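You operate a simulated robot arm through the tools that you are given. There is no shell and no other tool.

Carry out the task below with a simulated robot arm. There is one attempt and no reset: what you move stays moved.

JOB
Plug the printer in, switch it on and make two copies.
Fine: the switch stays off till the plug is home; the letter already lies on the feeder; leave the printer plugged in.

Only the result counts: the job must be done as asked and must still hold three seconds after the hand-in. Knocking over, shifting, dropping, spilling or breaking anything else fails it.

ROBOT AND FRAMES
A 6-joint arm with a two-finger gripper, fixed in place. Base frame: the origin is on the floor under the middle of its stand, x ahead of it, y to its left, z up. Readings come in mm, degrees, newtons and seconds.
It reaches about 1637 mm from its shoulder. Its first joint turns from -166.0 to 166.0 degrees. Payload 3.43 kg.
The TCP is the grasp point between the finger pads, 20 mm short of the fingertips. In the tool frame z runs along the fingers and y along their closing line. The gripper opens to 190 mm; its body begins 248 mm behind the TCP.
Orientation is told as [roll, pitch, yaw] about the base's x, y, z axes, in that order, counted from this pose: with the fingers straight down and closing along the base's y, the tool's x points along the base's -x, its y along +y and its z along -z.

CONTROLS
- The arm moves only by the tool nudge_tool. Its argument "motion" is a list of rows, each an object of numbers (a shift or turn left out is 0, a gripper value left out holds the last): "rx", "ry", "rz": the turn, a rotation vector about the tool's x, y, z in units of 5 degrees (1.0 is 5 degrees); "tx", "ty", "tz": the shift along the tool's x, y, z in units of 50 mm (1.0 is 50 mm); "hand": the opening, from 0 (shut) to 1 (fully open). In form: [{"rx": .., "ry": .., "rz": .., "tx": .., "ty": .., "tz": .., "hand": ..}, ...]. A call has 1 to 20 rows; each row shifts and turns the commanded pose from where the row before left it, along the tool's axes as they then stand. A call with a number of a shift or a turn outside -1 to 1 is refused whole. Rows are played at 5 a second. More than 50 mm and 8.6 degrees between two rows, or a gripper value outside its range, and nothing of the call is played. Where a pose cannot be reached the arm comes as near as it can. A force on the tool above 50 N (or 10 N above the force at the start of the call, whichever is more), or a blocked arm, ends the call early, and 0.2 s more pass. The fingers move at their own pace (about 45 mm/s each) and stop on an object; they squeeze with about 41 N. The grip force told is the motor's: it shows also when the fingers shut on nothing. Time passes only in rows, and 0.2 s behind the last, so rows that do not move let the fingers close. It gives the time, the measured TCP pose, the force on the tool (base axes), the opening and the grip force at its end, in the units of the frame above (readings bear some noise), with the torque about the TCP (base axes, N m) and any sound that the robot's microphone picked up.
- Cameras (640 x 400 px; columns grow to the right, rows downward): "scene" is fixed at [49.3, 501.3, 1504.7]; the picture's right is [-0.34, -0.94, 0.00], its down [-0.39, 0.14, -0.91] and it looks along [0.86, -0.31, -0.41] (base axes); focal length 330 px, centre (320, 200). "wrist" rides on the gripper at [70, -9, -288] in the tool frame; the picture's right is [0.12, 0.99, 0.00], its down [-0.96, 0.12, -0.25] and it looks along [-0.25, 0.03, 0.97] (tool axes); focal length 261 px, centre (320, 200). There is no depth. A picture from a camera that has moved, and an enlarged one, comes with that camera's place and axes in the base frame and with its lens.
- camera(camera): a new picture of that camera. The clock stands still meanwhile.
- slide_trunk(by): slides the trunk up (or, below 0, down) by that many mm; the arm rides with it, the base frame stays. It gives what a move gives, with no picture.
- close_up(camera, box): a new picture of the part [left, top, right, bottom] of that camera's present view, enlarged. The clock stands still meanwhile.
- hand_in(): hands the job in; it is judged then, once.

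Nothing tells you positions but the pictures and the camera data. Unless the task says otherwise, let go and move clear before handing in.

The tools are called after "Emit:" as name(argument=value, ...) on one line, values as JSON. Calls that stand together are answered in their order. nudge_tool: Moves the arm, as the interface text tells. Its arguments: {"type":"object","properties":{"motion":{"type":"array","items":{"type":"object","properties":{"rx":{"type":"number"},"ry":{"type":"number"},"rz":{"type":"number"},"tx":{"type":"number"},"ty":{"type":"number"},"tz":{"type":"number"},"hand":{"type":"number"}}}}},"required":["motion"]} The other tools are called the same way: slide_trunk (by) moves the trunk up or down; camera (camera) takes a picture; close_up (camera, box) takes an enlarged picture of a part of a camera's view; hand_in () hands the job in.

At the start:

```text
time_s: 0.0
eef_pos: [713.3, 96.9, 1221.9]
tool_rot: [0.0, 0.0, 0.1]
wrist_force: [0.3, 0.0, 0.5]
wrist_torque: [0.01, -0.02, 0.01]
opening: 190.2
gripper_force: 0.1
trunk travel left (down, up): [-175.0, 65.0]
```

scene: 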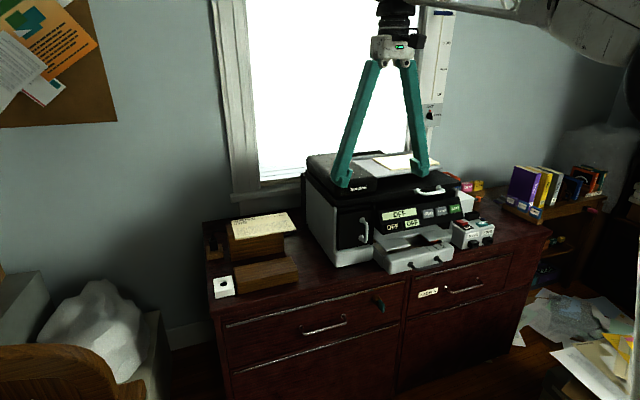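
wrist: 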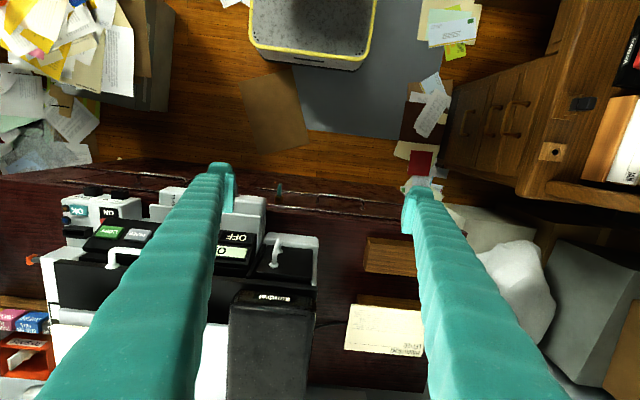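

I see a printer on a dark red cabinet, with a power strip or boxes beside it on the right and a small white thing on the left that may be a plug or an outlet. I'll take enlarged pictures to find the plug, the socket, the switch and the copy button.

Emit:
close_up(camera="scene", box=[190, 140, 350, 310])

Emit:
close_up(camera="scene", box=[340, 150, 520, 280])

Emit:
close_up(camera="wrist", box=[0, 150, 240, 400])

Emit:
close_up(camera="wrist", box=[220, 160, 460, 400])

```text
2.35 times, centred on (270, 225) of scene
camera zoom: at [49.3, 501.3, 1504.7], right [-0.34, -0.94, 0.0], down [-0.39, 0.14, -0.91], along [0.86, -0.31, -0.41], focal length 776 px, centre (438, 141)
```

zoom: 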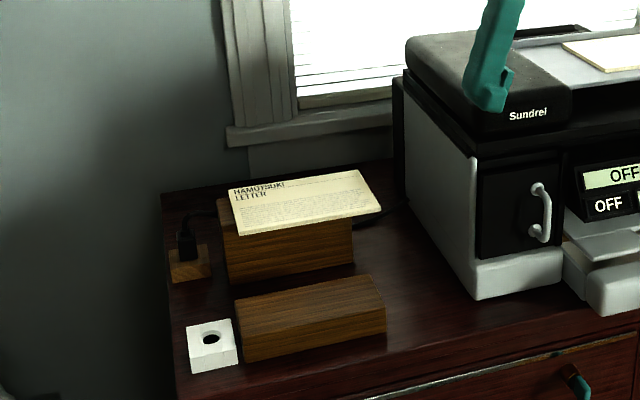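

```text
3.08 times, centred on (430, 215) of scene
camera zoom: at [49.3, 501.3, 1504.7], right [-0.34, -0.94, 0.0], down [-0.39, 0.14, -0.91], along [0.86, -0.31, -0.41], focal length 1014 px, centre (-18, 154)
```

zoom: 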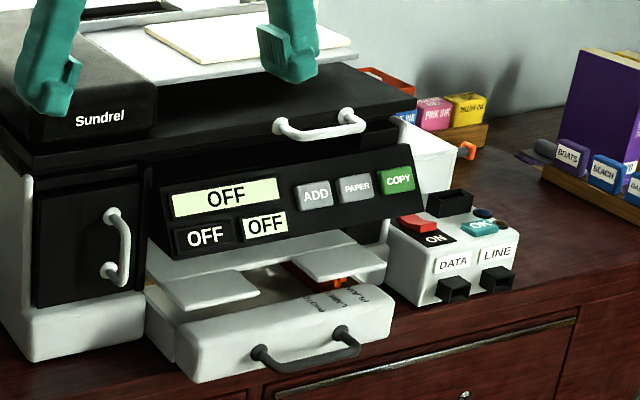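

```text
1.60 times, centred on (120, 275) of wrist
camera zoom: at [642.5, 88.6, 1508.5], right [-0.12, 0.99, 0.0], down [0.96, 0.12, 0.25], along [0.25, 0.03, -0.97], focal length 417 px, centre (640, 80)
```

zoom: 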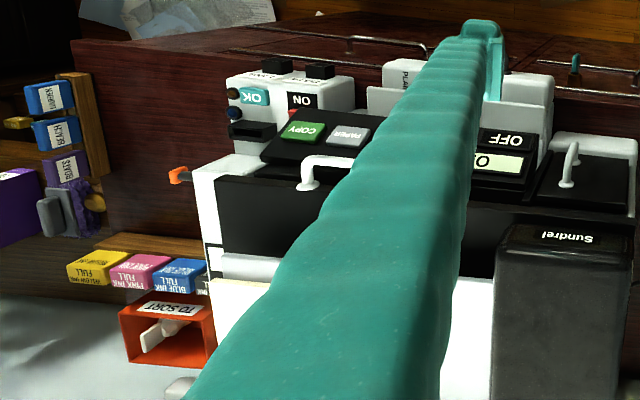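

```text
1.67 times, centred on (340, 280) of wrist
camera zoom: at [642.5, 88.6, 1508.5], right [-0.12, 0.99, 0.0], down [0.96, 0.12, 0.25], along [0.25, 0.03, -0.97], focal length 434 px, centre (287, 67)
```

zoom: 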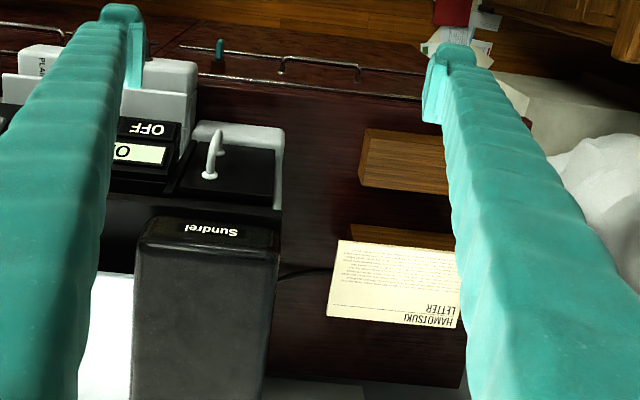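

The plug seems to be a black upright body parked in a small wooden holder at the back left, and the socket may be the white block with a round hole at the front left. The control panel is on the printer's front. I'll move the hand left, high above everything, to get a wrist view of the plug area.

Emit:
nudge_tool(motion=[{"ty": 1}, {"ty": 1}, {"ty": 1}, {"ty": 1}, {"ty": 1}, {"ty": 1}, {"ty": 1}, {"ty": 0.5}])

Emit:
camera(camera="wrist")

Emit:
camera(camera="scene")

```text
time_s: 1.8
eef_pos: [715.5, 473.1, 1220.7]
tool_rot: [-0.1, 0.0, 0.0]
wrist_force: [-1.1, -0.3, -1.6]
wrist_torque: [0.05, 0.03, 0.0]
opening: 189.9
gripper_force: 0.1
trunk travel left (down, up): [-175.0, 65.0]
```

```text
taken
camera wrist: at [643.3, 465.2, 1508.6], right [-0.12, 0.99, 0.0], down [0.96, 0.12, 0.25], along [0.25, 0.03, -0.97], focal length 261 px, centre (320, 200)
```

wrist: 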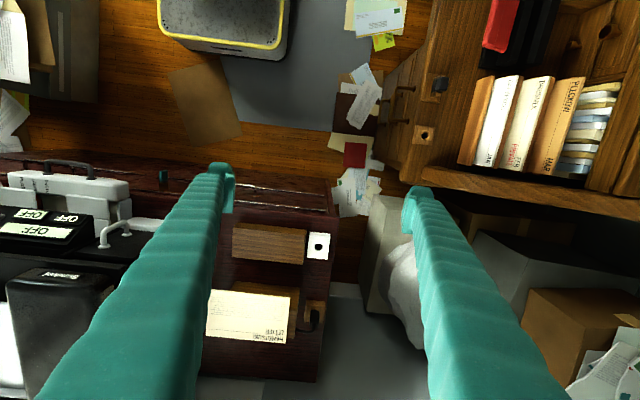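

```text
taken
```

scene: 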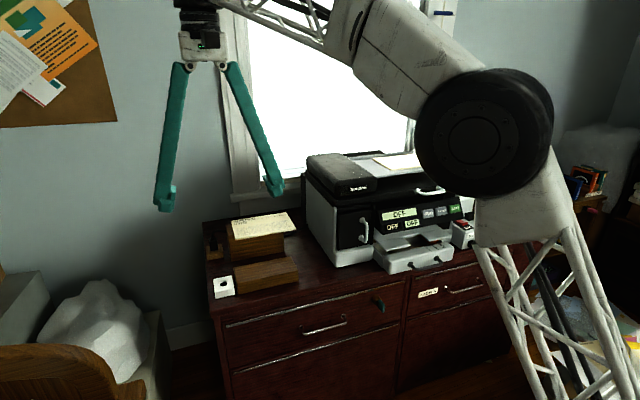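

Emit:
close_up(camera="wrist", box=[200, 210, 344, 360])

Emit:
close_up(camera="scene", box=[195, 205, 305, 305])

Emit:
close_up(camera="scene", box=[350, 170, 480, 270])

Emit:
close_up(camera="wrist", box=[0, 150, 210, 300])

```text
2.67 times, centred on (272, 285) of wrist
camera zoom: at [643.3, 465.2, 1508.6], right [-0.12, 0.99, 0.0], down [0.96, 0.12, 0.25], along [0.25, 0.03, -0.97], focal length 695 px, centre (448, -27)
```

zoom: 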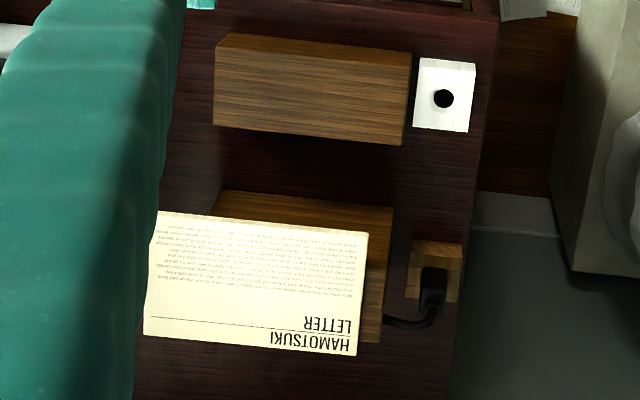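

```text
4.00 times, centred on (250, 255) of scene
camera zoom: at [49.3, 501.3, 1504.7], right [-0.34, -0.94, 0.0], down [-0.39, 0.14, -0.91], along [0.86, -0.31, -0.41], focal length 1319 px, centre (600, -20)
```

zoom: 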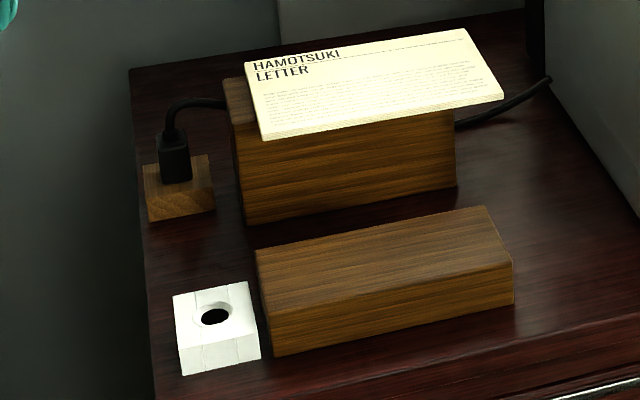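

```text
4.00 times, centred on (415, 220) of scene
camera zoom: at [49.3, 501.3, 1504.7], right [-0.34, -0.94, 0.0], down [-0.39, 0.14, -0.91], along [0.86, -0.31, -0.41], focal length 1319 px, centre (-60, 120)
```

zoom: 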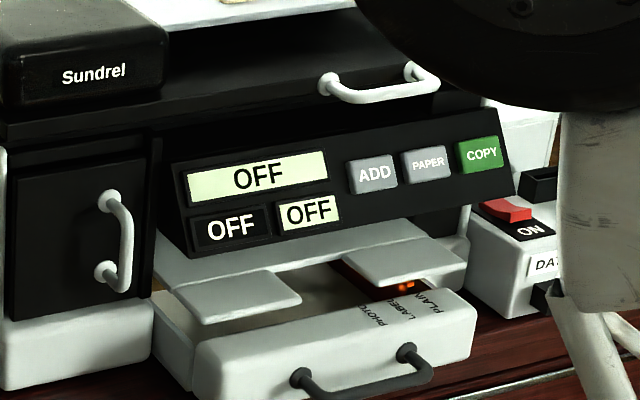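

```text
2.67 times, centred on (105, 225) of wrist
camera zoom: at [643.3, 465.2, 1508.6], right [-0.12, 0.99, 0.0], down [0.96, 0.12, 0.25], along [0.25, 0.03, -0.97], focal length 695 px, centre (893, 133)
```

zoom: 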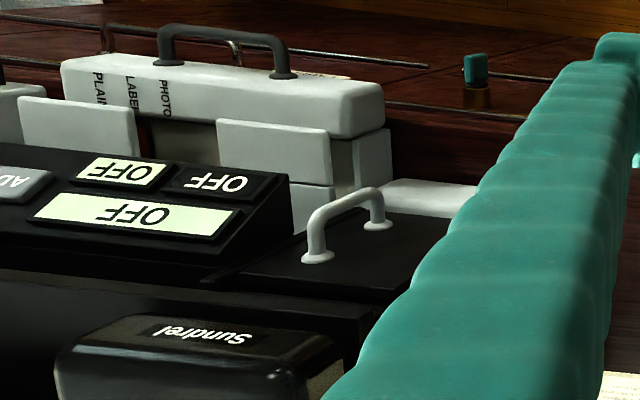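

The plug stands in a wooden parking block at the back left, with its cord coming out of the top, and the white block with a hole in front of it looks like the socket. Next I'll check the printer's panel and the white box with the red rocker by moving right and tilting the hand forward.

Emit:
nudge_tool(motion=[{"ty": -1, "ry": -1}, {"ty": -1, "ry": -1}, {"ty": -1, "ry": -1}, {"ty": -1, "ry": -1}, {"ty": -1, "ry": -1}, {"ty": -1, "ry": -1}, {"ty": -1, "ry": -1}, {"ty": -1, "ry": -1}, {"ty": -1}, {"ty": -1}, {"ty": -1}])

Emit:
camera(camera="wrist")

Emit:
camera(camera="scene")

```text
time_s: 4.2
eef_pos: [711.9, -78.6, 1222.0]
tool_rot: [0.0, -40.0, 0.0]
wrist_force: [-1.0, 1.3, -0.1]
wrist_torque: [-0.05, 0.02, -0.02]
opening: 189.8
gripper_force: 0.0
trunk travel left (down, up): [-175.0, 65.0]
```

```text
taken
camera wrist: at [471.3, -86.4, 1396.6], right [-0.09, 0.99, -0.08], down [0.58, 0.12, 0.81], along [0.81, 0.03, -0.58], focal length 261 px, centre (320, 200)
```

wrist: 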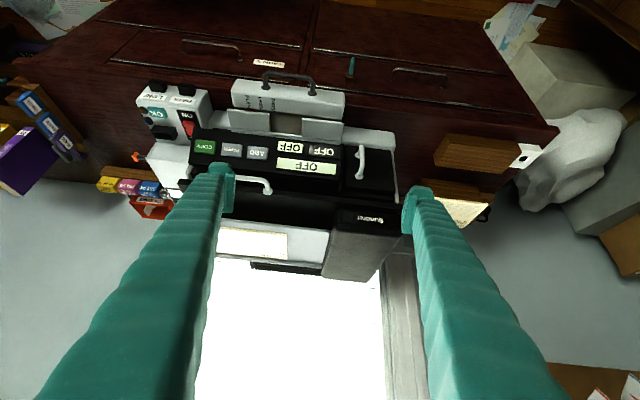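

```text
taken
```

scene: 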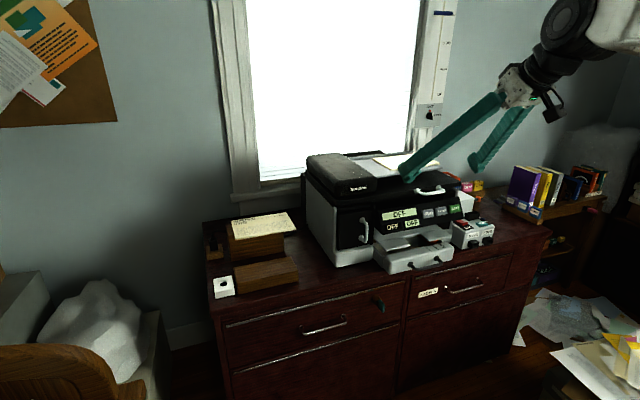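

The wrist view is upside down here (picture down is base up). I'll zoom in on the panel and the box.

Emit:
close_up(camera="wrist", box=[130, 70, 230, 140])

Emit:
close_up(camera="wrist", box=[180, 70, 400, 210])

Emit:
close_up(camera="scene", box=[370, 180, 510, 270])

Emit:
close_up(camera="scene", box=[440, 200, 504, 250])

```text
5.71 times, centred on (180, 105) of wrist
camera zoom: at [471.3, -86.4, 1396.6], right [-0.09, 0.99, -0.08], down [0.58, 0.12, 0.81], along [0.81, 0.03, -0.58], focal length 1489 px, centre (1120, 743)
```

zoom: 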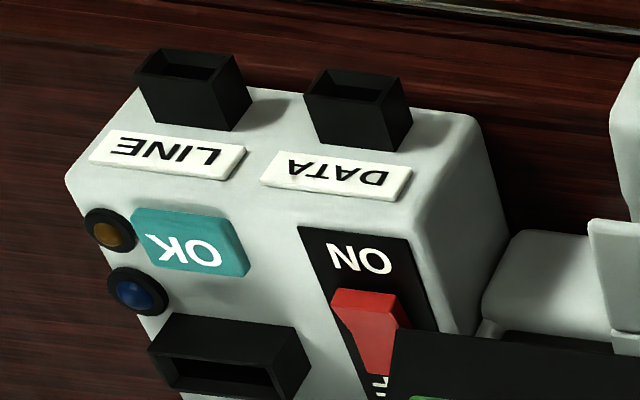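

```text
2.86 times, centred on (290, 140) of wrist
camera zoom: at [471.3, -86.4, 1396.6], right [-0.09, 0.99, -0.08], down [0.58, 0.12, 0.81], along [0.81, 0.03, -0.58], focal length 745 px, centre (406, 371)
```

zoom: 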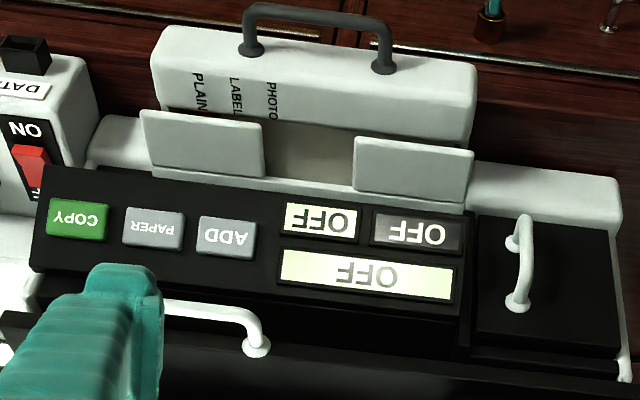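

```text
4.44 times, centred on (440, 225) of scene
camera zoom: at [49.3, 501.3, 1504.7], right [-0.34, -0.94, 0.0], down [-0.39, 0.14, -0.91], along [0.86, -0.31, -0.41], focal length 1465 px, centre (-213, 89)
```

zoom: 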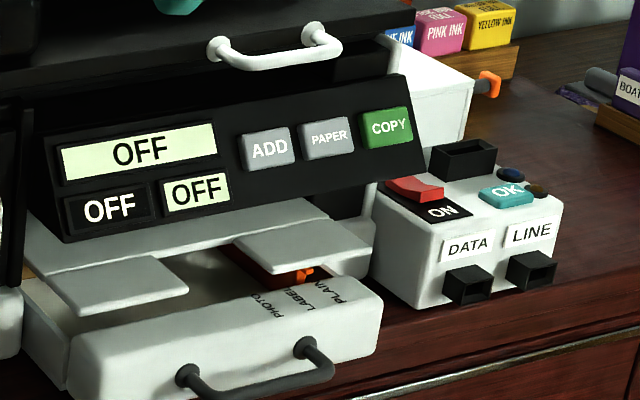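

```text
8.00 times, centred on (472, 225) of scene
camera zoom: at [49.3, 501.3, 1504.7], right [-0.34, -0.94, 0.0], down [-0.39, 0.14, -0.91], along [0.86, -0.31, -0.41], focal length 2637 px, centre (-896, 0)
```

zoom: 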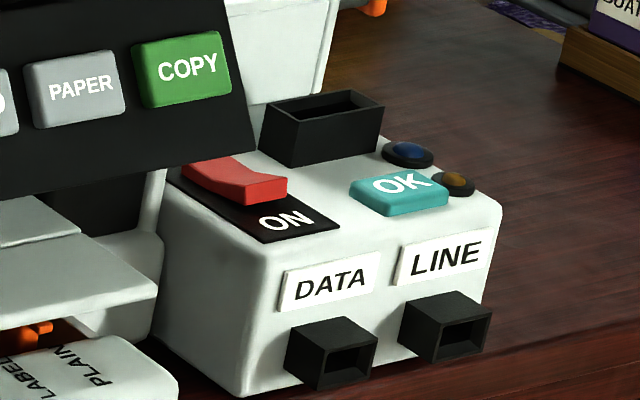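

The red rocker on the white box beside the printer (ON at the near end, OFF at the far end) looks like the printer's switch. ADD, PAPER and COPY are on the panel. Triangulating gives the plug top at about (1165, 515, 873) and the white block's hole at about (954, 500, 829). I'll go back upright and look closer from above the plug and socket.

Emit:
nudge_tool(motion=[{"ty": 1, "ry": 1}, {"ty": 1, "ry": 1}, {"ty": 1, "ry": 1}, {"ty": 1, "ry": 1}, {"ty": 1, "ry": 1}, {"ty": 1, "ry": 1}, {"ty": 1, "ry": 1}, {"ty": 1, "ry": 1}, {"ty": 1}, {"ty": 1}, {"ty": 1}, {"ty": 0.6}, {"tx": -0.7, "tz": 0.7}, {"tx": -0.7, "tz": 0.7}, {"tx": -0.7, "tz": 0.7}, {"tx": -0.7, "tz": 0.7}, {"tx": -0.7, "tz": 0.6}])

Emit:
camera(camera="wrist")

Emit:
camera(camera="scene")

```text
time_s: 7.8
eef_pos: [887.9, 500.3, 1052.8]
tool_rot: [0.1, 0.0, 0.0]
wrist_force: [-0.8, 0.2, 1.1]
wrist_torque: [0.05, -0.18, 0.01]
opening: 190.1
gripper_force: 0.0
trunk travel left (down, up): [-175.0, 65.0]
```

```text
taken
camera wrist: at [816.2, 493.2, 1341.8], right [-0.12, 0.99, 0.0], down [0.96, 0.12, 0.25], along [0.25, 0.03, -0.97], focal length 261 px, centre (320, 200)
```

wrist: 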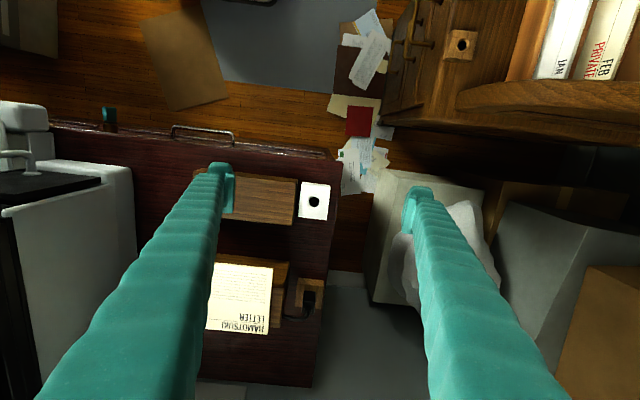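

```text
taken
```

scene: 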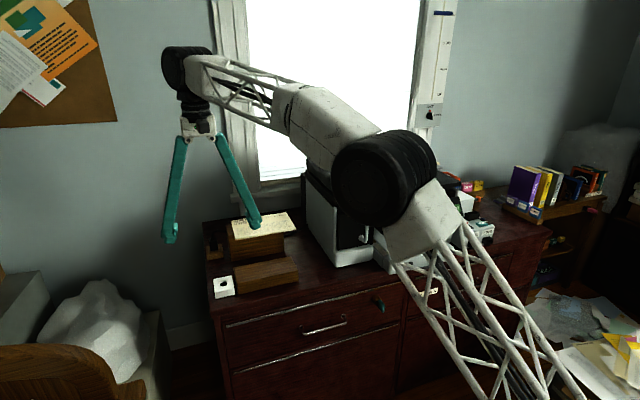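

Emit:
close_up(camera="wrist", box=[270, 160, 350, 330])

Emit:
close_up(camera="wrist", box=[290, 170, 340, 230])

Emit:
close_up(camera="wrist", box=[275, 260, 345, 330])

Emit:
close_up(camera="wrist", box=[420, 10, 520, 90])

```text
2.35 times, centred on (310, 245) of wrist
camera zoom: at [816.2, 493.2, 1341.8], right [-0.12, 0.99, 0.0], down [0.96, 0.12, 0.25], along [0.25, 0.03, -0.97], focal length 613 px, centre (344, 94)
```

zoom: 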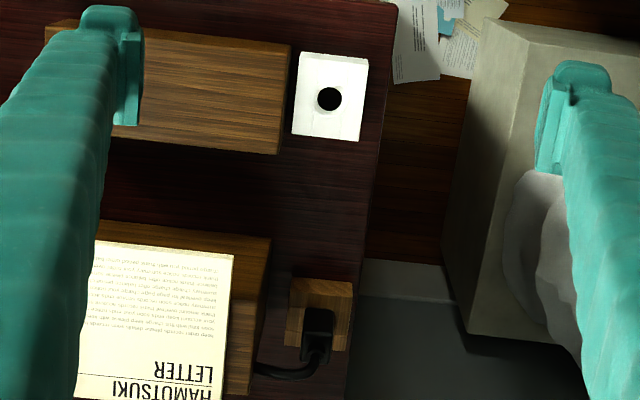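

```text
6.67 times, centred on (315, 200) of wrist
camera zoom: at [816.2, 493.2, 1341.8], right [-0.12, 0.99, 0.0], down [0.96, 0.12, 0.25], along [0.25, 0.03, -0.97], focal length 1738 px, centre (353, 200)
```

zoom: 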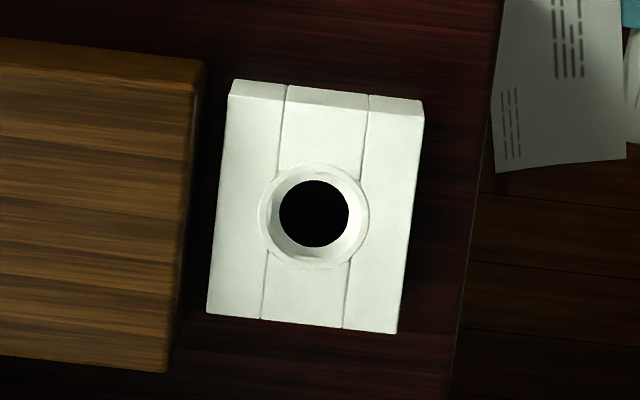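

```text
5.71 times, centred on (310, 295) of wrist
camera zoom: at [816.2, 493.2, 1341.8], right [-0.12, 0.99, 0.0], down [0.96, 0.12, 0.25], along [0.25, 0.03, -0.97], focal length 1489 px, centre (377, -343)
```

zoom: 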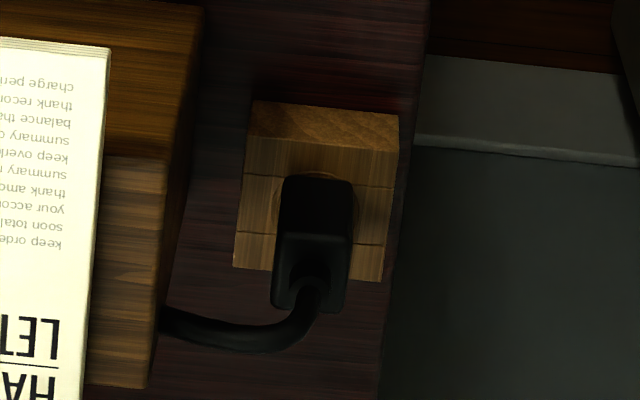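

```text
5.00 times, centred on (470, 50) of wrist
camera zoom: at [816.2, 493.2, 1341.8], right [-0.12, 0.99, 0.0], down [0.96, 0.12, 0.25], along [0.25, 0.03, -0.97], focal length 1303 px, centre (-430, 950)
```

zoom: 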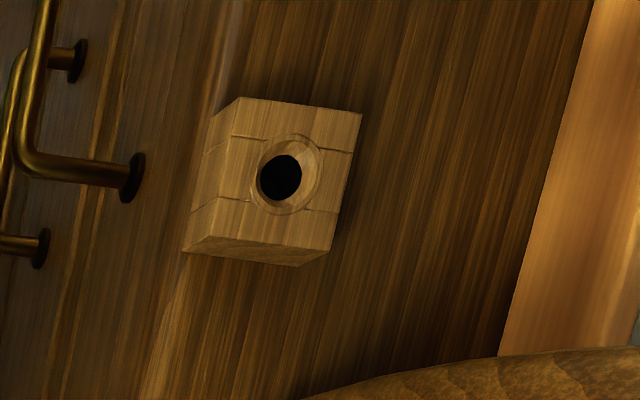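

The white block has a funnelled round hole, and the plug is parked in a wooden block of the same form. The plug body is roughly 30 x 24 mm, centred near (1169, 514), with its top at z about 873, and the cord leaves toward -y. I'll turn the hand 90° so the fingers close along base x and stay clear of the cord and the letter block, then move above the plug.

Emit:
nudge_tool(motion=[{"rz": 1, "hand": 0.5}, {"rz": 1}, {"rz": 1}, {"rz": 1}, {"rz": 1}, {"rz": 1}, {"rz": 1}, {"rz": 1}, {"rz": 1}, {"rz": 1}, {"rz": 1}, {"rz": 1}, {"rz": 1}, {"rz": 1}, {"rz": 1}, {"rz": 1}, {"rz": 1}, {"rz": 1}])

```text
time_s: 11.6
eef_pos: [888.9, 502.6, 1050.4]
tool_rot: [0.0, 0.1, -90.1]
wrist_force: [-0.9, -0.5, 0.0]
wrist_torque: [-0.03, 0.02, 0.0]
opening: 94.9
gripper_force: 0.1
trunk travel left (down, up): [-175.0, 65.0]
```

The hand is turned with the fingers closing along x. Now I'll move over the plug while staying high.

Emit:
nudge_tool(motion=[{"ty": 0.9}, {"ty": 0.9}, {"ty": 0.9}, {"ty": 0.9}, {"ty": 0.9}, {"ty": 0.9, "tx": 0.23}, {"ty": 0.2}])

Emit:
camera(camera="wrist")

Emit:
camera(camera="scene")

```text
time_s: 13.2
eef_pos: [1004.8, 471.7, 1004.5]
tool_rot: [0.1, 0.1, -89.9]
wrist_force: [-0.6, 0.3, 0.7]
wrist_torque: [0.01, -0.11, -0.04]
opening: 95.0
gripper_force: 0.0
out of reach, approached as far as the arm can: row 2, 3, 4, 5, 6, 7
trunk travel left (down, up): [-175.0, 65.0]
```

```text
taken
camera wrist: at [995.5, 542.0, 1292.7], right [0.99, 0.12, 0.0], down [0.12, -0.96, 0.25], along [0.03, -0.24, -0.97], focal length 261 px, centre (320, 200)
```

wrist: 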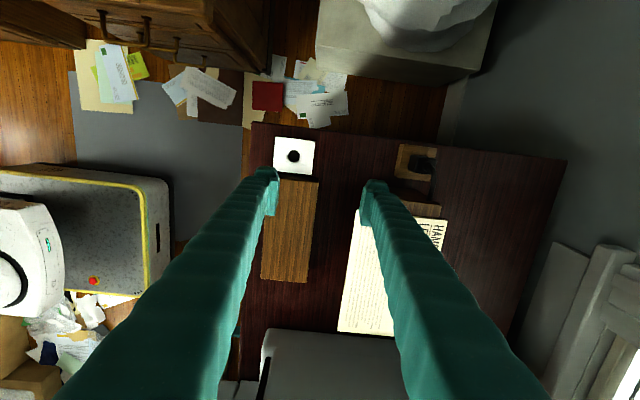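

```text
taken
```

scene: 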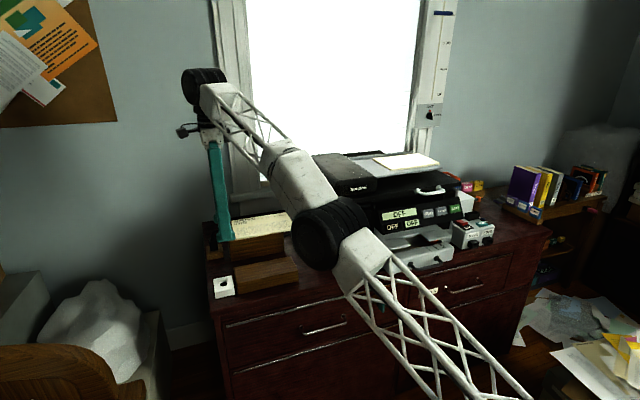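

The target is out of reach with the fingers straight down, so the hand will have to lean outward to reach the plug. I'll look closely at the finger shape and at the space around the plug before choosing the grasp.

Emit:
close_up(camera="wrist", box=[240, 130, 460, 260])

Emit:
close_up(camera="scene", box=[160, 60, 300, 310])

Emit:
close_up(camera="wrist", box=[385, 135, 450, 235])

```text
2.91 times, centred on (350, 195) of wrist
camera zoom: at [995.5, 542.0, 1292.7], right [0.99, 0.12, 0.0], down [0.12, -0.96, 0.25], along [0.03, -0.24, -0.97], focal length 758 px, centre (233, 214)
```

zoom: 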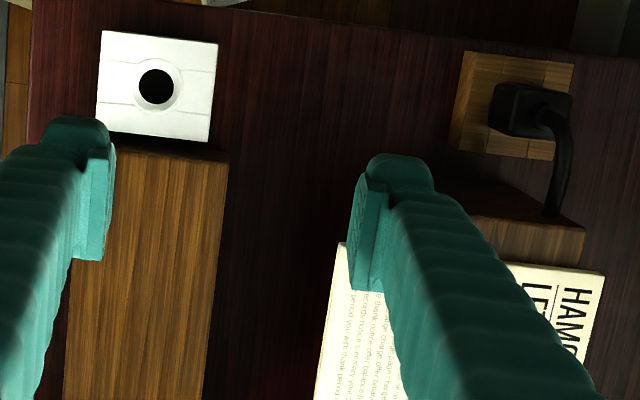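

```text
1.60 times, centred on (230, 185) of scene
camera zoom: at [49.3, 501.3, 1504.7], right [-0.34, -0.94, 0.0], down [-0.39, 0.14, -0.91], along [0.86, -0.31, -0.41], focal length 528 px, centre (464, 224)
```

zoom: 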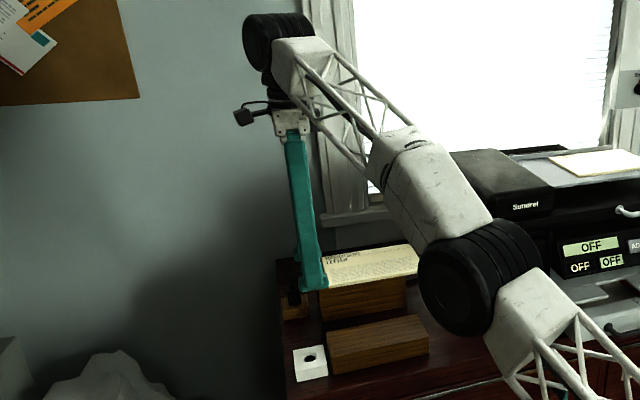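

```text
4.00 times, centred on (418, 185) of wrist
camera zoom: at [995.5, 542.0, 1292.7], right [0.99, 0.12, 0.0], down [0.12, -0.96, 0.25], along [0.03, -0.24, -0.97], focal length 1043 px, centre (-70, 260)
```

zoom: 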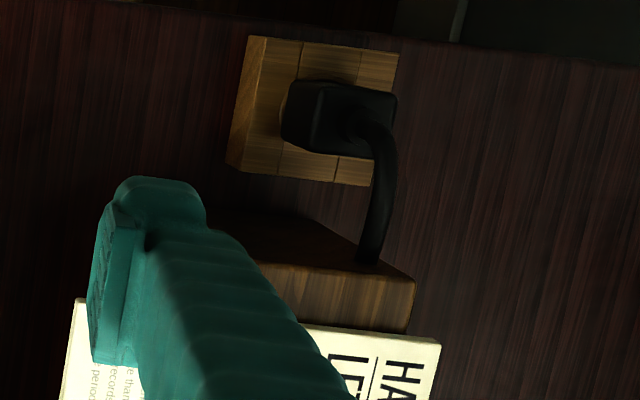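

The plug's cord runs toward -y behind the letter block, and the block's side is only about 35 mm from the plug. I'll back off, turn back so the fingers close along y, lean the hand outward and check the finger thickness at a small opening before committing.

Emit:
nudge_tool(motion=[{"ty": -0.5}, {"ty": -0.5}])

```text
time_s: 13.8
eef_pos: [955.1, 471.8, 999.8]
tool_rot: [-0.1, 0.1, -90.1]
wrist_force: [0.3, 0.6, -1.7]
wrist_torque: [-0.11, 0.24, 0.01]
opening: 95.0
gripper_force: 0.0
trunk travel left (down, up): [-175.0, 65.0]
```

Emit:
nudge_tool(motion=[{"rz": -1, "tz": -0.4, "hand": 0.13}, {"rz": -1, "tz": -0.4}, {"rz": -1, "tz": -0.4}, {"rz": -1, "tz": -0.4}, {"rz": -1, "tz": -0.4}, {"rz": -1}, {"rz": -1}, {"rz": -1}, {"rz": -1}, {"rz": -1}, {"rz": -1}, {"rz": -1}, {"rz": -1}, {"rz": -1}, {"rz": -1}, {"rz": -1}, {"rz": -1}, {"rz": -1}])

Emit:
slide_trunk(by=60)

Emit:
nudge_tool(motion=[{"ry": -1, "tx": 0.5}, {"ry": -1, "tx": 0.5}, {"ry": -1}, {"ry": -1}, {"ry": -1}, {"ry": -1}])

Emit:
camera(camera="wrist")

Emit:
camera(camera="scene")

```text
time_s: 17.6
eef_pos: [944.0, 463.5, 1091.9]
tool_rot: [0.2, -0.2, 0.2]
wrist_force: [-0.6, -0.5, -0.7]
wrist_torque: [0.0, 0.02, 0.0]
opening: 24.8
gripper_force: 0.1
out of reach, approached as far as the arm can: row 4, 5
trunk travel left (down, up): [-175.0, 65.0]
```

```text
time_s: 18.6
eef_pos: [944.0, 462.5, 1151.0]
tool_rot: [0.2, -0.1, 0.0]
wrist_force: [0.6, 0.5, -0.1]
wrist_torque: [-0.01, -0.02, -0.02]
opening: 24.6
gripper_force: 0.1
trunk travel left (down, up): [-235.0, 5.0]
```

```text
time_s: 20.0
eef_pos: [893.0, 463.2, 1148.4]
tool_rot: [0.1, -30.3, 0.1]
wrist_force: [0.2, 0.5, -0.7]
wrist_torque: [-0.04, 0.09, -0.01]
opening: 24.7
gripper_force: 0.0
trunk travel left (down, up): [-235.0, 5.0]
```

```text
taken
camera wrist: at [686.5, 454.5, 1361.6], right [-0.1, 0.99, -0.06], down [0.71, 0.11, 0.7], along [0.7, 0.03, -0.71], focal length 261 px, centre (320, 200)
```

wrist: 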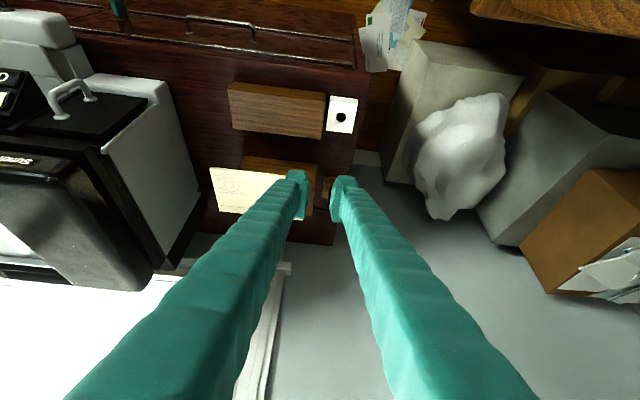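

```text
taken
```

scene: 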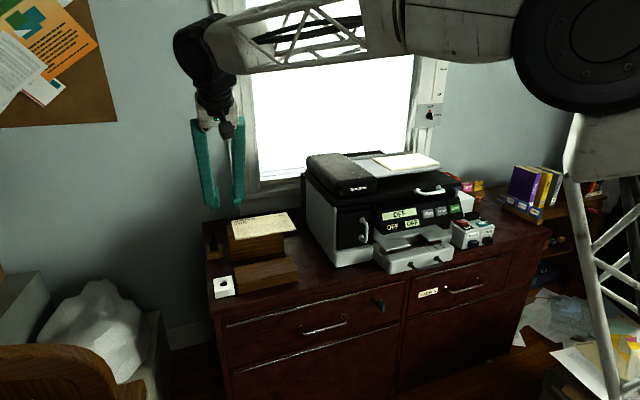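

Emit:
close_up(camera="scene", box=[160, 80, 290, 220])

Emit:
close_up(camera="wrist", box=[260, 150, 380, 250])

```text
2.86 times, centred on (225, 150) of scene
camera zoom: at [49.3, 501.3, 1504.7], right [-0.34, -0.94, 0.0], down [-0.39, 0.14, -0.91], along [0.86, -0.31, -0.41], focal length 942 px, centre (591, 343)
```

zoom: 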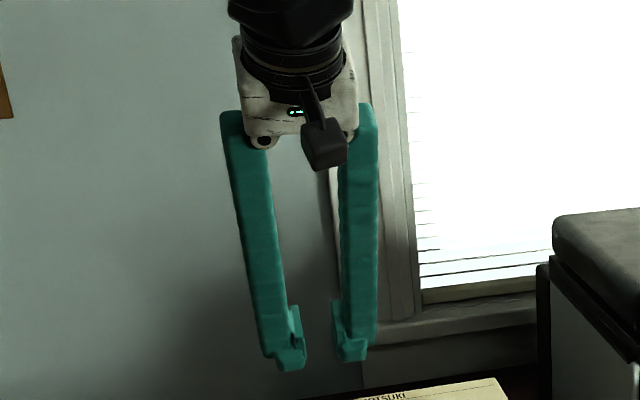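

```text
4.00 times, centred on (320, 200) of wrist
camera zoom: at [686.5, 454.5, 1361.6], right [-0.1, 0.99, -0.06], down [0.71, 0.11, 0.7], along [0.7, 0.03, -0.71], focal length 1043 px, centre (320, 200)
```

zoom: 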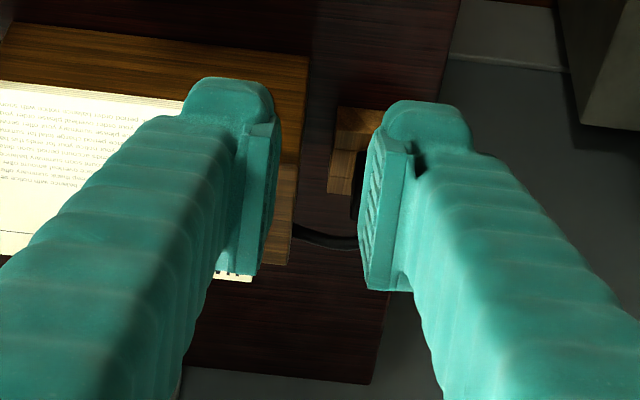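

The fingers are about 25 mm thick with pads about 42 mm wide. The cord passes visually through the letter block, so it shouldn't get in the way. A grasp along y with a 25° outward lean and a small 5° roll away from the letter block should fit, so I'll go to a high pre-grasp pose and look.

Emit:
nudge_tool(motion=[{"ry": 1, "hand": 0.21}, {"rx": 0.906, "rz": -0.423}, {"tx": -0.435, "ty": 0.178, "tz": 0.706}, {"tx": -0.435, "ty": 0.178, "tz": 0.706}, {"tx": -0.435, "ty": 0.178, "tz": 0.706}, {"tx": -0.435, "ty": 0.178, "tz": 0.706}, {"tx": -0.435, "ty": 0.178, "tz": 0.706}, {"tx": -0.435, "ty": 0.178, "tz": 0.706}, {"tx": -0.435, "ty": 0.178, "tz": 0.706}])

Emit:
camera(camera="wrist")

Emit:
close_up(camera="wrist", box=[240, 130, 400, 230])

Emit:
camera(camera="scene")

```text
time_s: 22.0
eef_pos: [1136.5, 510.7, 985.4]
tool_rot: [-5.3, -25.2, 2.4]
wrist_force: [-1.3, -0.3, 1.5]
wrist_torque: [0.06, -0.02, 0.02]
opening: 40.3
gripper_force: 0.1
trunk travel left (down, up): [-235.0, 5.0]
```

```text
taken
camera wrist: at [949.1, 522.9, 1215.1], right [-0.11, 0.98, -0.13], down [0.76, 0.17, 0.62], along [0.64, -0.04, -0.77], focal length 261 px, centre (320, 200)
```

wrist: 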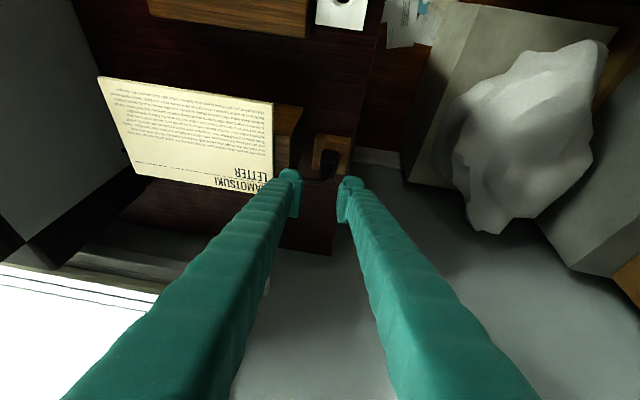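

```text
4.00 times, centred on (320, 180) of wrist
camera zoom: at [949.1, 522.9, 1215.1], right [-0.11, 0.98, -0.13], down [0.76, 0.17, 0.62], along [0.64, -0.04, -0.77], focal length 1043 px, centre (320, 280)
```

zoom: 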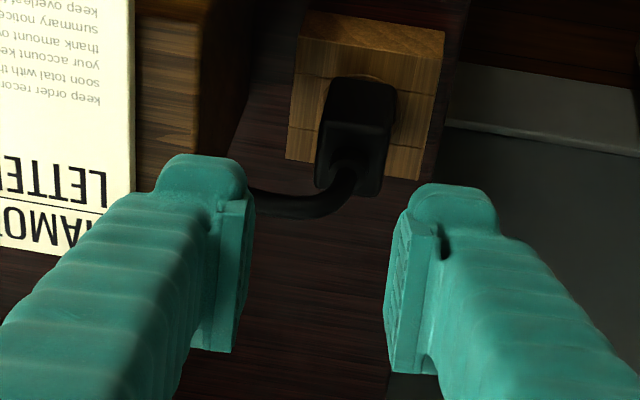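

```text
taken
```

scene: 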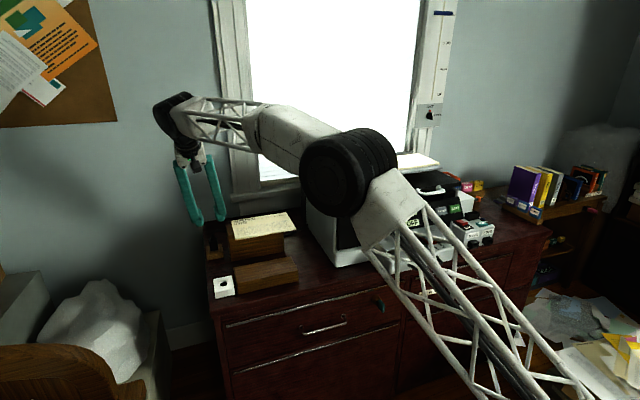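

The view confirms the plug at about (1171, 512), with its top at z≈873 and the letter block's face near y≈463. I'll descend part way with the open fingers straddling the plug, biased slightly toward +y to stay off the block.

Emit:
nudge_tool(motion=[{"tx": -0.061, "ty": 0.115, "tz": 0.686}, {"tx": -0.061, "ty": 0.115, "tz": 0.686}, {}])

Emit:
close_up(camera="wrist", box=[240, 120, 400, 220])

Emit:
close_up(camera="scene", box=[150, 160, 290, 300])

```text
time_s: 22.8
eef_pos: [1172.9, 519.9, 923.4]
tool_rot: [-5.5, -25.2, 2.4]
wrist_force: [-0.1, -0.1, -0.3]
wrist_torque: [-0.03, 0.02, -0.03]
opening: 39.8
gripper_force: 0.0
trunk travel left (down, up): [-235.0, 5.0]
```

```text
4.00 times, centred on (320, 170) of wrist
camera zoom: at [986.6, 531.1, 1153.4], right [-0.11, 0.98, -0.14], down [0.76, 0.17, 0.62], along [0.64, -0.04, -0.77], focal length 1043 px, centre (320, 320)
```

zoom: 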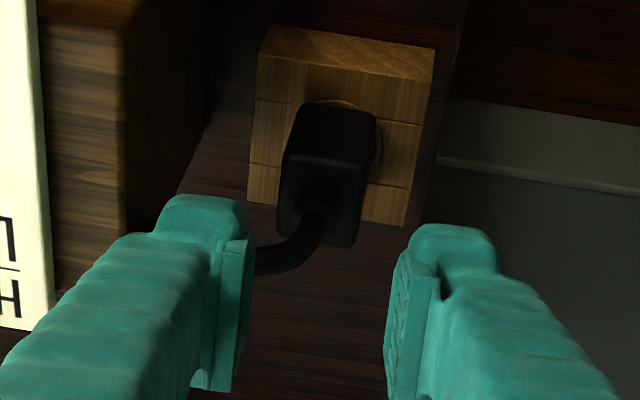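

```text
2.86 times, centred on (220, 230) of scene
camera zoom: at [49.3, 501.3, 1504.7], right [-0.34, -0.94, 0.0], down [-0.39, 0.14, -0.91], along [0.86, -0.31, -0.41], focal length 942 px, centre (606, 114)
```

zoom: 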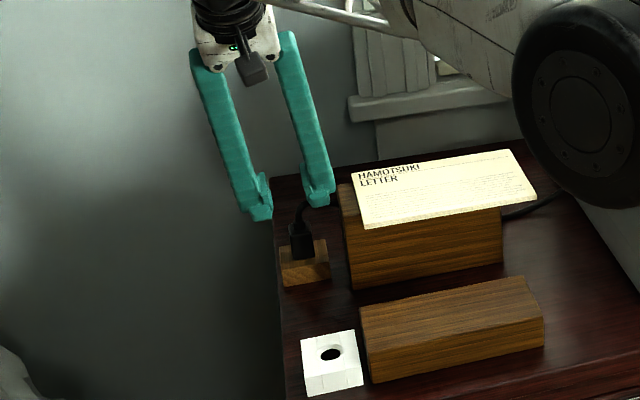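

Emit:
nudge_tool(motion=[{"tx": 0.136, "ty": 0.007, "tz": 0.274}, {"tx": 0.136, "ty": 0.007, "tz": 0.274}, {}])

Emit:
close_up(camera="wrist", box=[240, 120, 400, 220])

Emit:
close_up(camera="scene", box=[180, 190, 260, 270])

```text
time_s: 23.6
eef_pos: [1171.2, 517.9, 894.3]
tool_rot: [-5.4, -25.1, 2.2]
wrist_force: [-0.4, 0.2, 0.7]
wrist_torque: [0.04, 0.0, 0.03]
opening: 39.9
gripper_force: 0.1
trunk travel left (down, up): [-235.0, 5.0]
```

```text
4.00 times, centred on (320, 170) of wrist
camera zoom: at [984.3, 529.4, 1123.6], right [-0.11, 0.98, -0.13], down [0.76, 0.17, 0.62], along [0.64, -0.04, -0.77], focal length 1043 px, centre (320, 320)
```

zoom: 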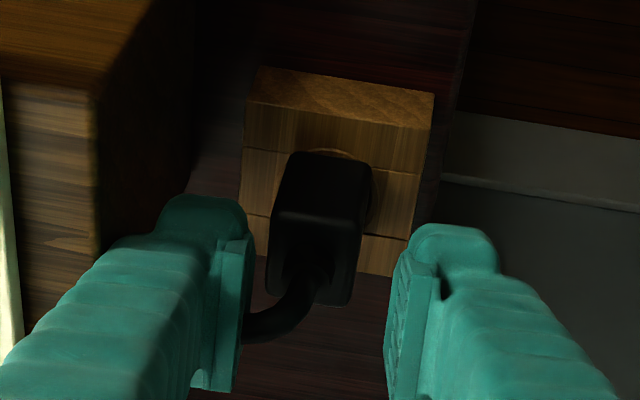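

```text
5.00 times, centred on (220, 230) of scene
camera zoom: at [49.3, 501.3, 1504.7], right [-0.34, -0.94, 0.0], down [-0.39, 0.14, -0.91], along [0.86, -0.31, -0.41], focal length 1648 px, centre (820, 50)
```

zoom: 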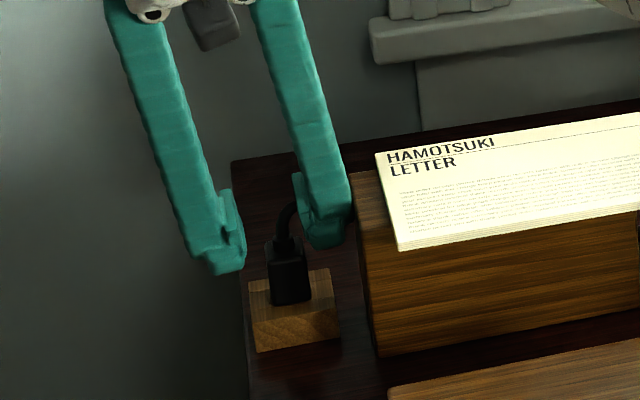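

The fingers straddle the plug, with a few millimetres clear of both the plug and the block. I'll keep descending with a slight +y bias.

Emit:
nudge_tool(motion=[{"tx": 0.13, "ty": 0.042, "tz": 0.279}, {"tx": 0.13, "ty": 0.042, "tz": 0.279}, {}])

Emit:
close_up(camera="wrist", box=[240, 120, 400, 220])

Emit:
close_up(camera="scene", box=[180, 190, 260, 270])

```text
time_s: 24.4
eef_pos: [1173.3, 519.6, 864.4]
tool_rot: [-5.4, -25.1, 2.4]
wrist_force: [0.6, 0.0, -0.4]
wrist_torque: [0.0, -0.01, 0.0]
opening: 39.9
gripper_force: 0.1
trunk travel left (down, up): [-235.0, 5.0]
```

```text
4.00 times, centred on (320, 170) of wrist
camera zoom: at [985.9, 530.3, 1094.3], right [-0.11, 0.98, -0.13], down [0.76, 0.17, 0.62], along [0.64, -0.04, -0.77], focal length 1043 px, centre (320, 320)
```

zoom: 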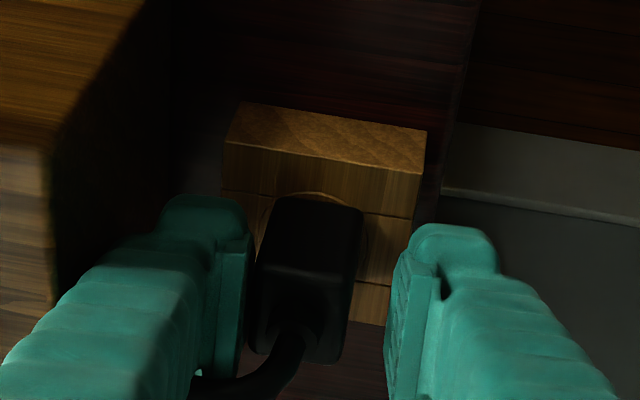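

```text
5.00 times, centred on (220, 230) of scene
camera zoom: at [49.3, 501.3, 1504.7], right [-0.34, -0.94, 0.0], down [-0.39, 0.14, -0.91], along [0.86, -0.31, -0.41], focal length 1648 px, centre (820, 50)
```

zoom: 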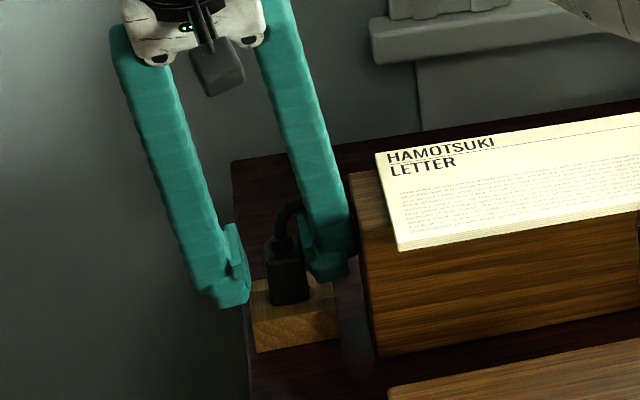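

The fingers are down around the plug with no contact force. I'll centre on it (about 5 mm toward -y) while narrowing the opening, then squeeze.

Emit:
nudge_tool(motion=[{"ty": -0.05, "hand": 0.19}, {"ty": -0.05, "hand": 0.165}, {"hand": 0.15}, {}])

Emit:
close_up(camera="wrist", box=[240, 120, 400, 220])

```text
time_s: 25.4
eef_pos: [1171.4, 512.9, 865.2]
tool_rot: [-5.4, -25.3, 2.4]
wrist_force: [-0.6, -0.3, 0.0]
wrist_torque: [-0.01, -0.03, -0.01]
opening: 28.5
gripper_force: 0.1
trunk travel left (down, up): [-235.0, 5.0]
```

```text
4.00 times, centred on (320, 170) of wrist
camera zoom: at [984.3, 524.8, 1095.3], right [-0.11, 0.98, -0.13], down [0.76, 0.17, 0.62], along [0.64, -0.04, -0.77], focal length 1043 px, centre (320, 320)
```

zoom: 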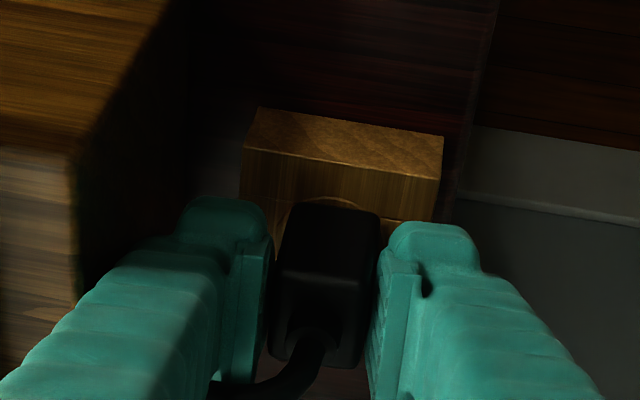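

The plug is centred between the pads, so I'll squeeze now.

Emit:
nudge_tool(motion=[{"hand": 0.1}, {"hand": 0}, {}, {}])

Emit:
close_up(camera="wrist", box=[240, 120, 400, 220])

```text
time_s: 26.4
eef_pos: [1170.9, 513.4, 864.9]
tool_rot: [-5.4, -25.2, 2.3]
wrist_force: [0.5, 0.4, 0.8]
wrist_torque: [0.03, 0.0, 0.0]
opening: 27.0
gripper_force: 41.0
trunk travel left (down, up): [-235.0, 5.0]
```

```text
4.00 times, centred on (320, 170) of wrist
camera zoom: at [984.3, 524.8, 1095.3], right [-0.11, 0.98, -0.13], down [0.76, 0.17, 0.62], along [0.64, -0.04, -0.77], focal length 1043 px, centre (320, 320)
```

zoom: 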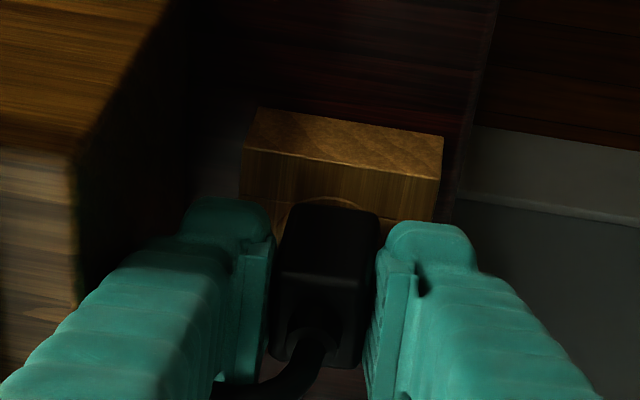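

The plug is gripped (27 mm opening, 41 N). Now I'll draw it straight up, gently at first.

Emit:
nudge_tool(motion=[{"tx": -0.0842, "ty": -0.0174, "tz": -0.1806}, {"tx": -0.0842, "ty": -0.0174, "tz": -0.1806}, {"tx": -0.0842, "ty": -0.0174, "tz": -0.1806}])

Emit:
close_up(camera="wrist", box=[240, 120, 400, 220])

Emit:
close_up(camera="scene", box=[180, 190, 260, 270])

```text
time_s: 27.2
eef_pos: [1170.8, 512.6, 894.3]
tool_rot: [-5.4, -25.0, 2.3]
wrist_force: [-0.1, 0.3, -0.3]
wrist_torque: [-0.02, 0.02, -0.01]
opening: 26.7
gripper_force: 41.0
trunk travel left (down, up): [-235.0, 5.0]
```

```text
4.00 times, centred on (320, 170) of wrist
camera zoom: at [983.7, 524.9, 1124.5], right [-0.11, 0.98, -0.14], down [0.77, 0.17, 0.62], along [0.64, -0.04, -0.77], focal length 1043 px, centre (320, 320)
```

zoom: 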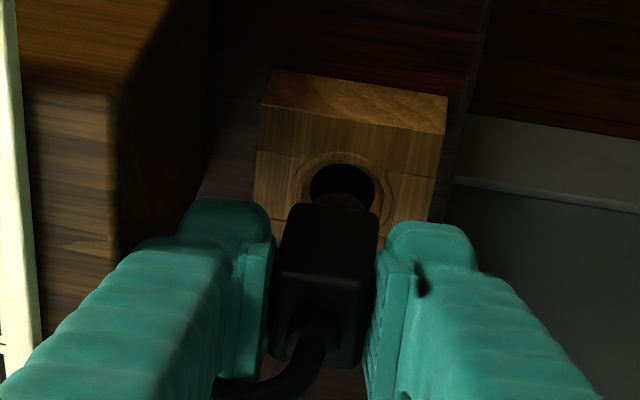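

```text
5.00 times, centred on (220, 230) of scene
camera zoom: at [49.3, 501.3, 1504.7], right [-0.34, -0.94, 0.0], down [-0.39, 0.14, -0.91], along [0.86, -0.31, -0.41], focal length 1648 px, centre (820, 50)
```

zoom: 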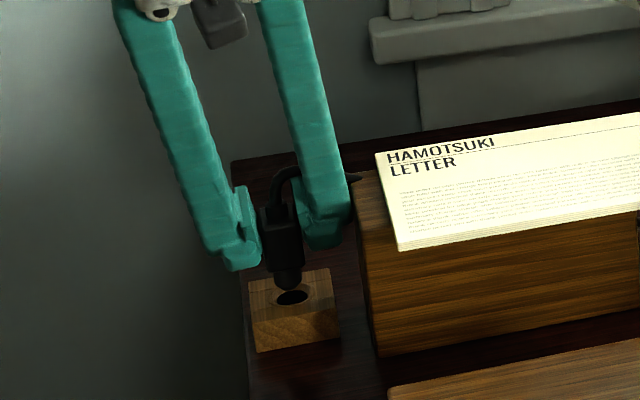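

The plug came out cleanly; it has a round pin about 25–30 mm long. A wood block stands right beside the white socket on its -y side, so I'll turn the plug 90° in the air to make the fingers close along x there. First I'll lift it and carry it toward the socket.

Emit:
nudge_tool(motion=[{"tx": -0.168, "ty": -0.035, "tz": -0.361}, {"tx": -0.168, "ty": -0.035, "tz": -0.361}, {"tx": -0.168, "ty": -0.035, "tz": -0.361}, {"tx": 0.637, "ty": 0.023, "tz": -0.299}, {"tx": 0.637, "ty": 0.023, "tz": -0.299}, {"tx": 0.637, "ty": 0.023, "tz": -0.299}, {"tx": 0.637, "ty": 0.023, "tz": -0.299}, {"tx": 0.637, "ty": 0.023, "tz": -0.299}, {"tx": 0.637, "ty": 0.023, "tz": -0.299}])

Emit:
camera(camera="wrist")

Emit:
camera(camera="scene")

```text
time_s: 29.2
eef_pos: [960.1, 518.7, 951.5]
tool_rot: [-5.4, -25.0, 2.3]
wrist_force: [0.5, -0.9, -1.5]
wrist_torque: [0.0, 0.03, -0.03]
opening: 26.9
gripper_force: 41.0
trunk travel left (down, up): [-235.0, 5.0]
```

```text
taken
camera wrist: at [773.9, 530.1, 1181.7], right [-0.11, 0.98, -0.14], down [0.77, 0.17, 0.62], along [0.63, -0.04, -0.77], focal length 261 px, centre (320, 200)
```

wrist: 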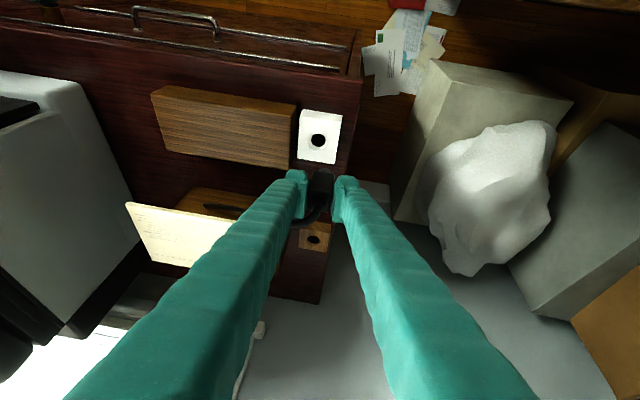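

```text
taken
```

scene: 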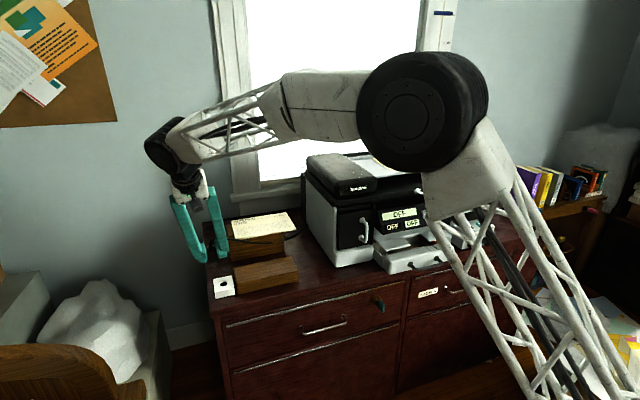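

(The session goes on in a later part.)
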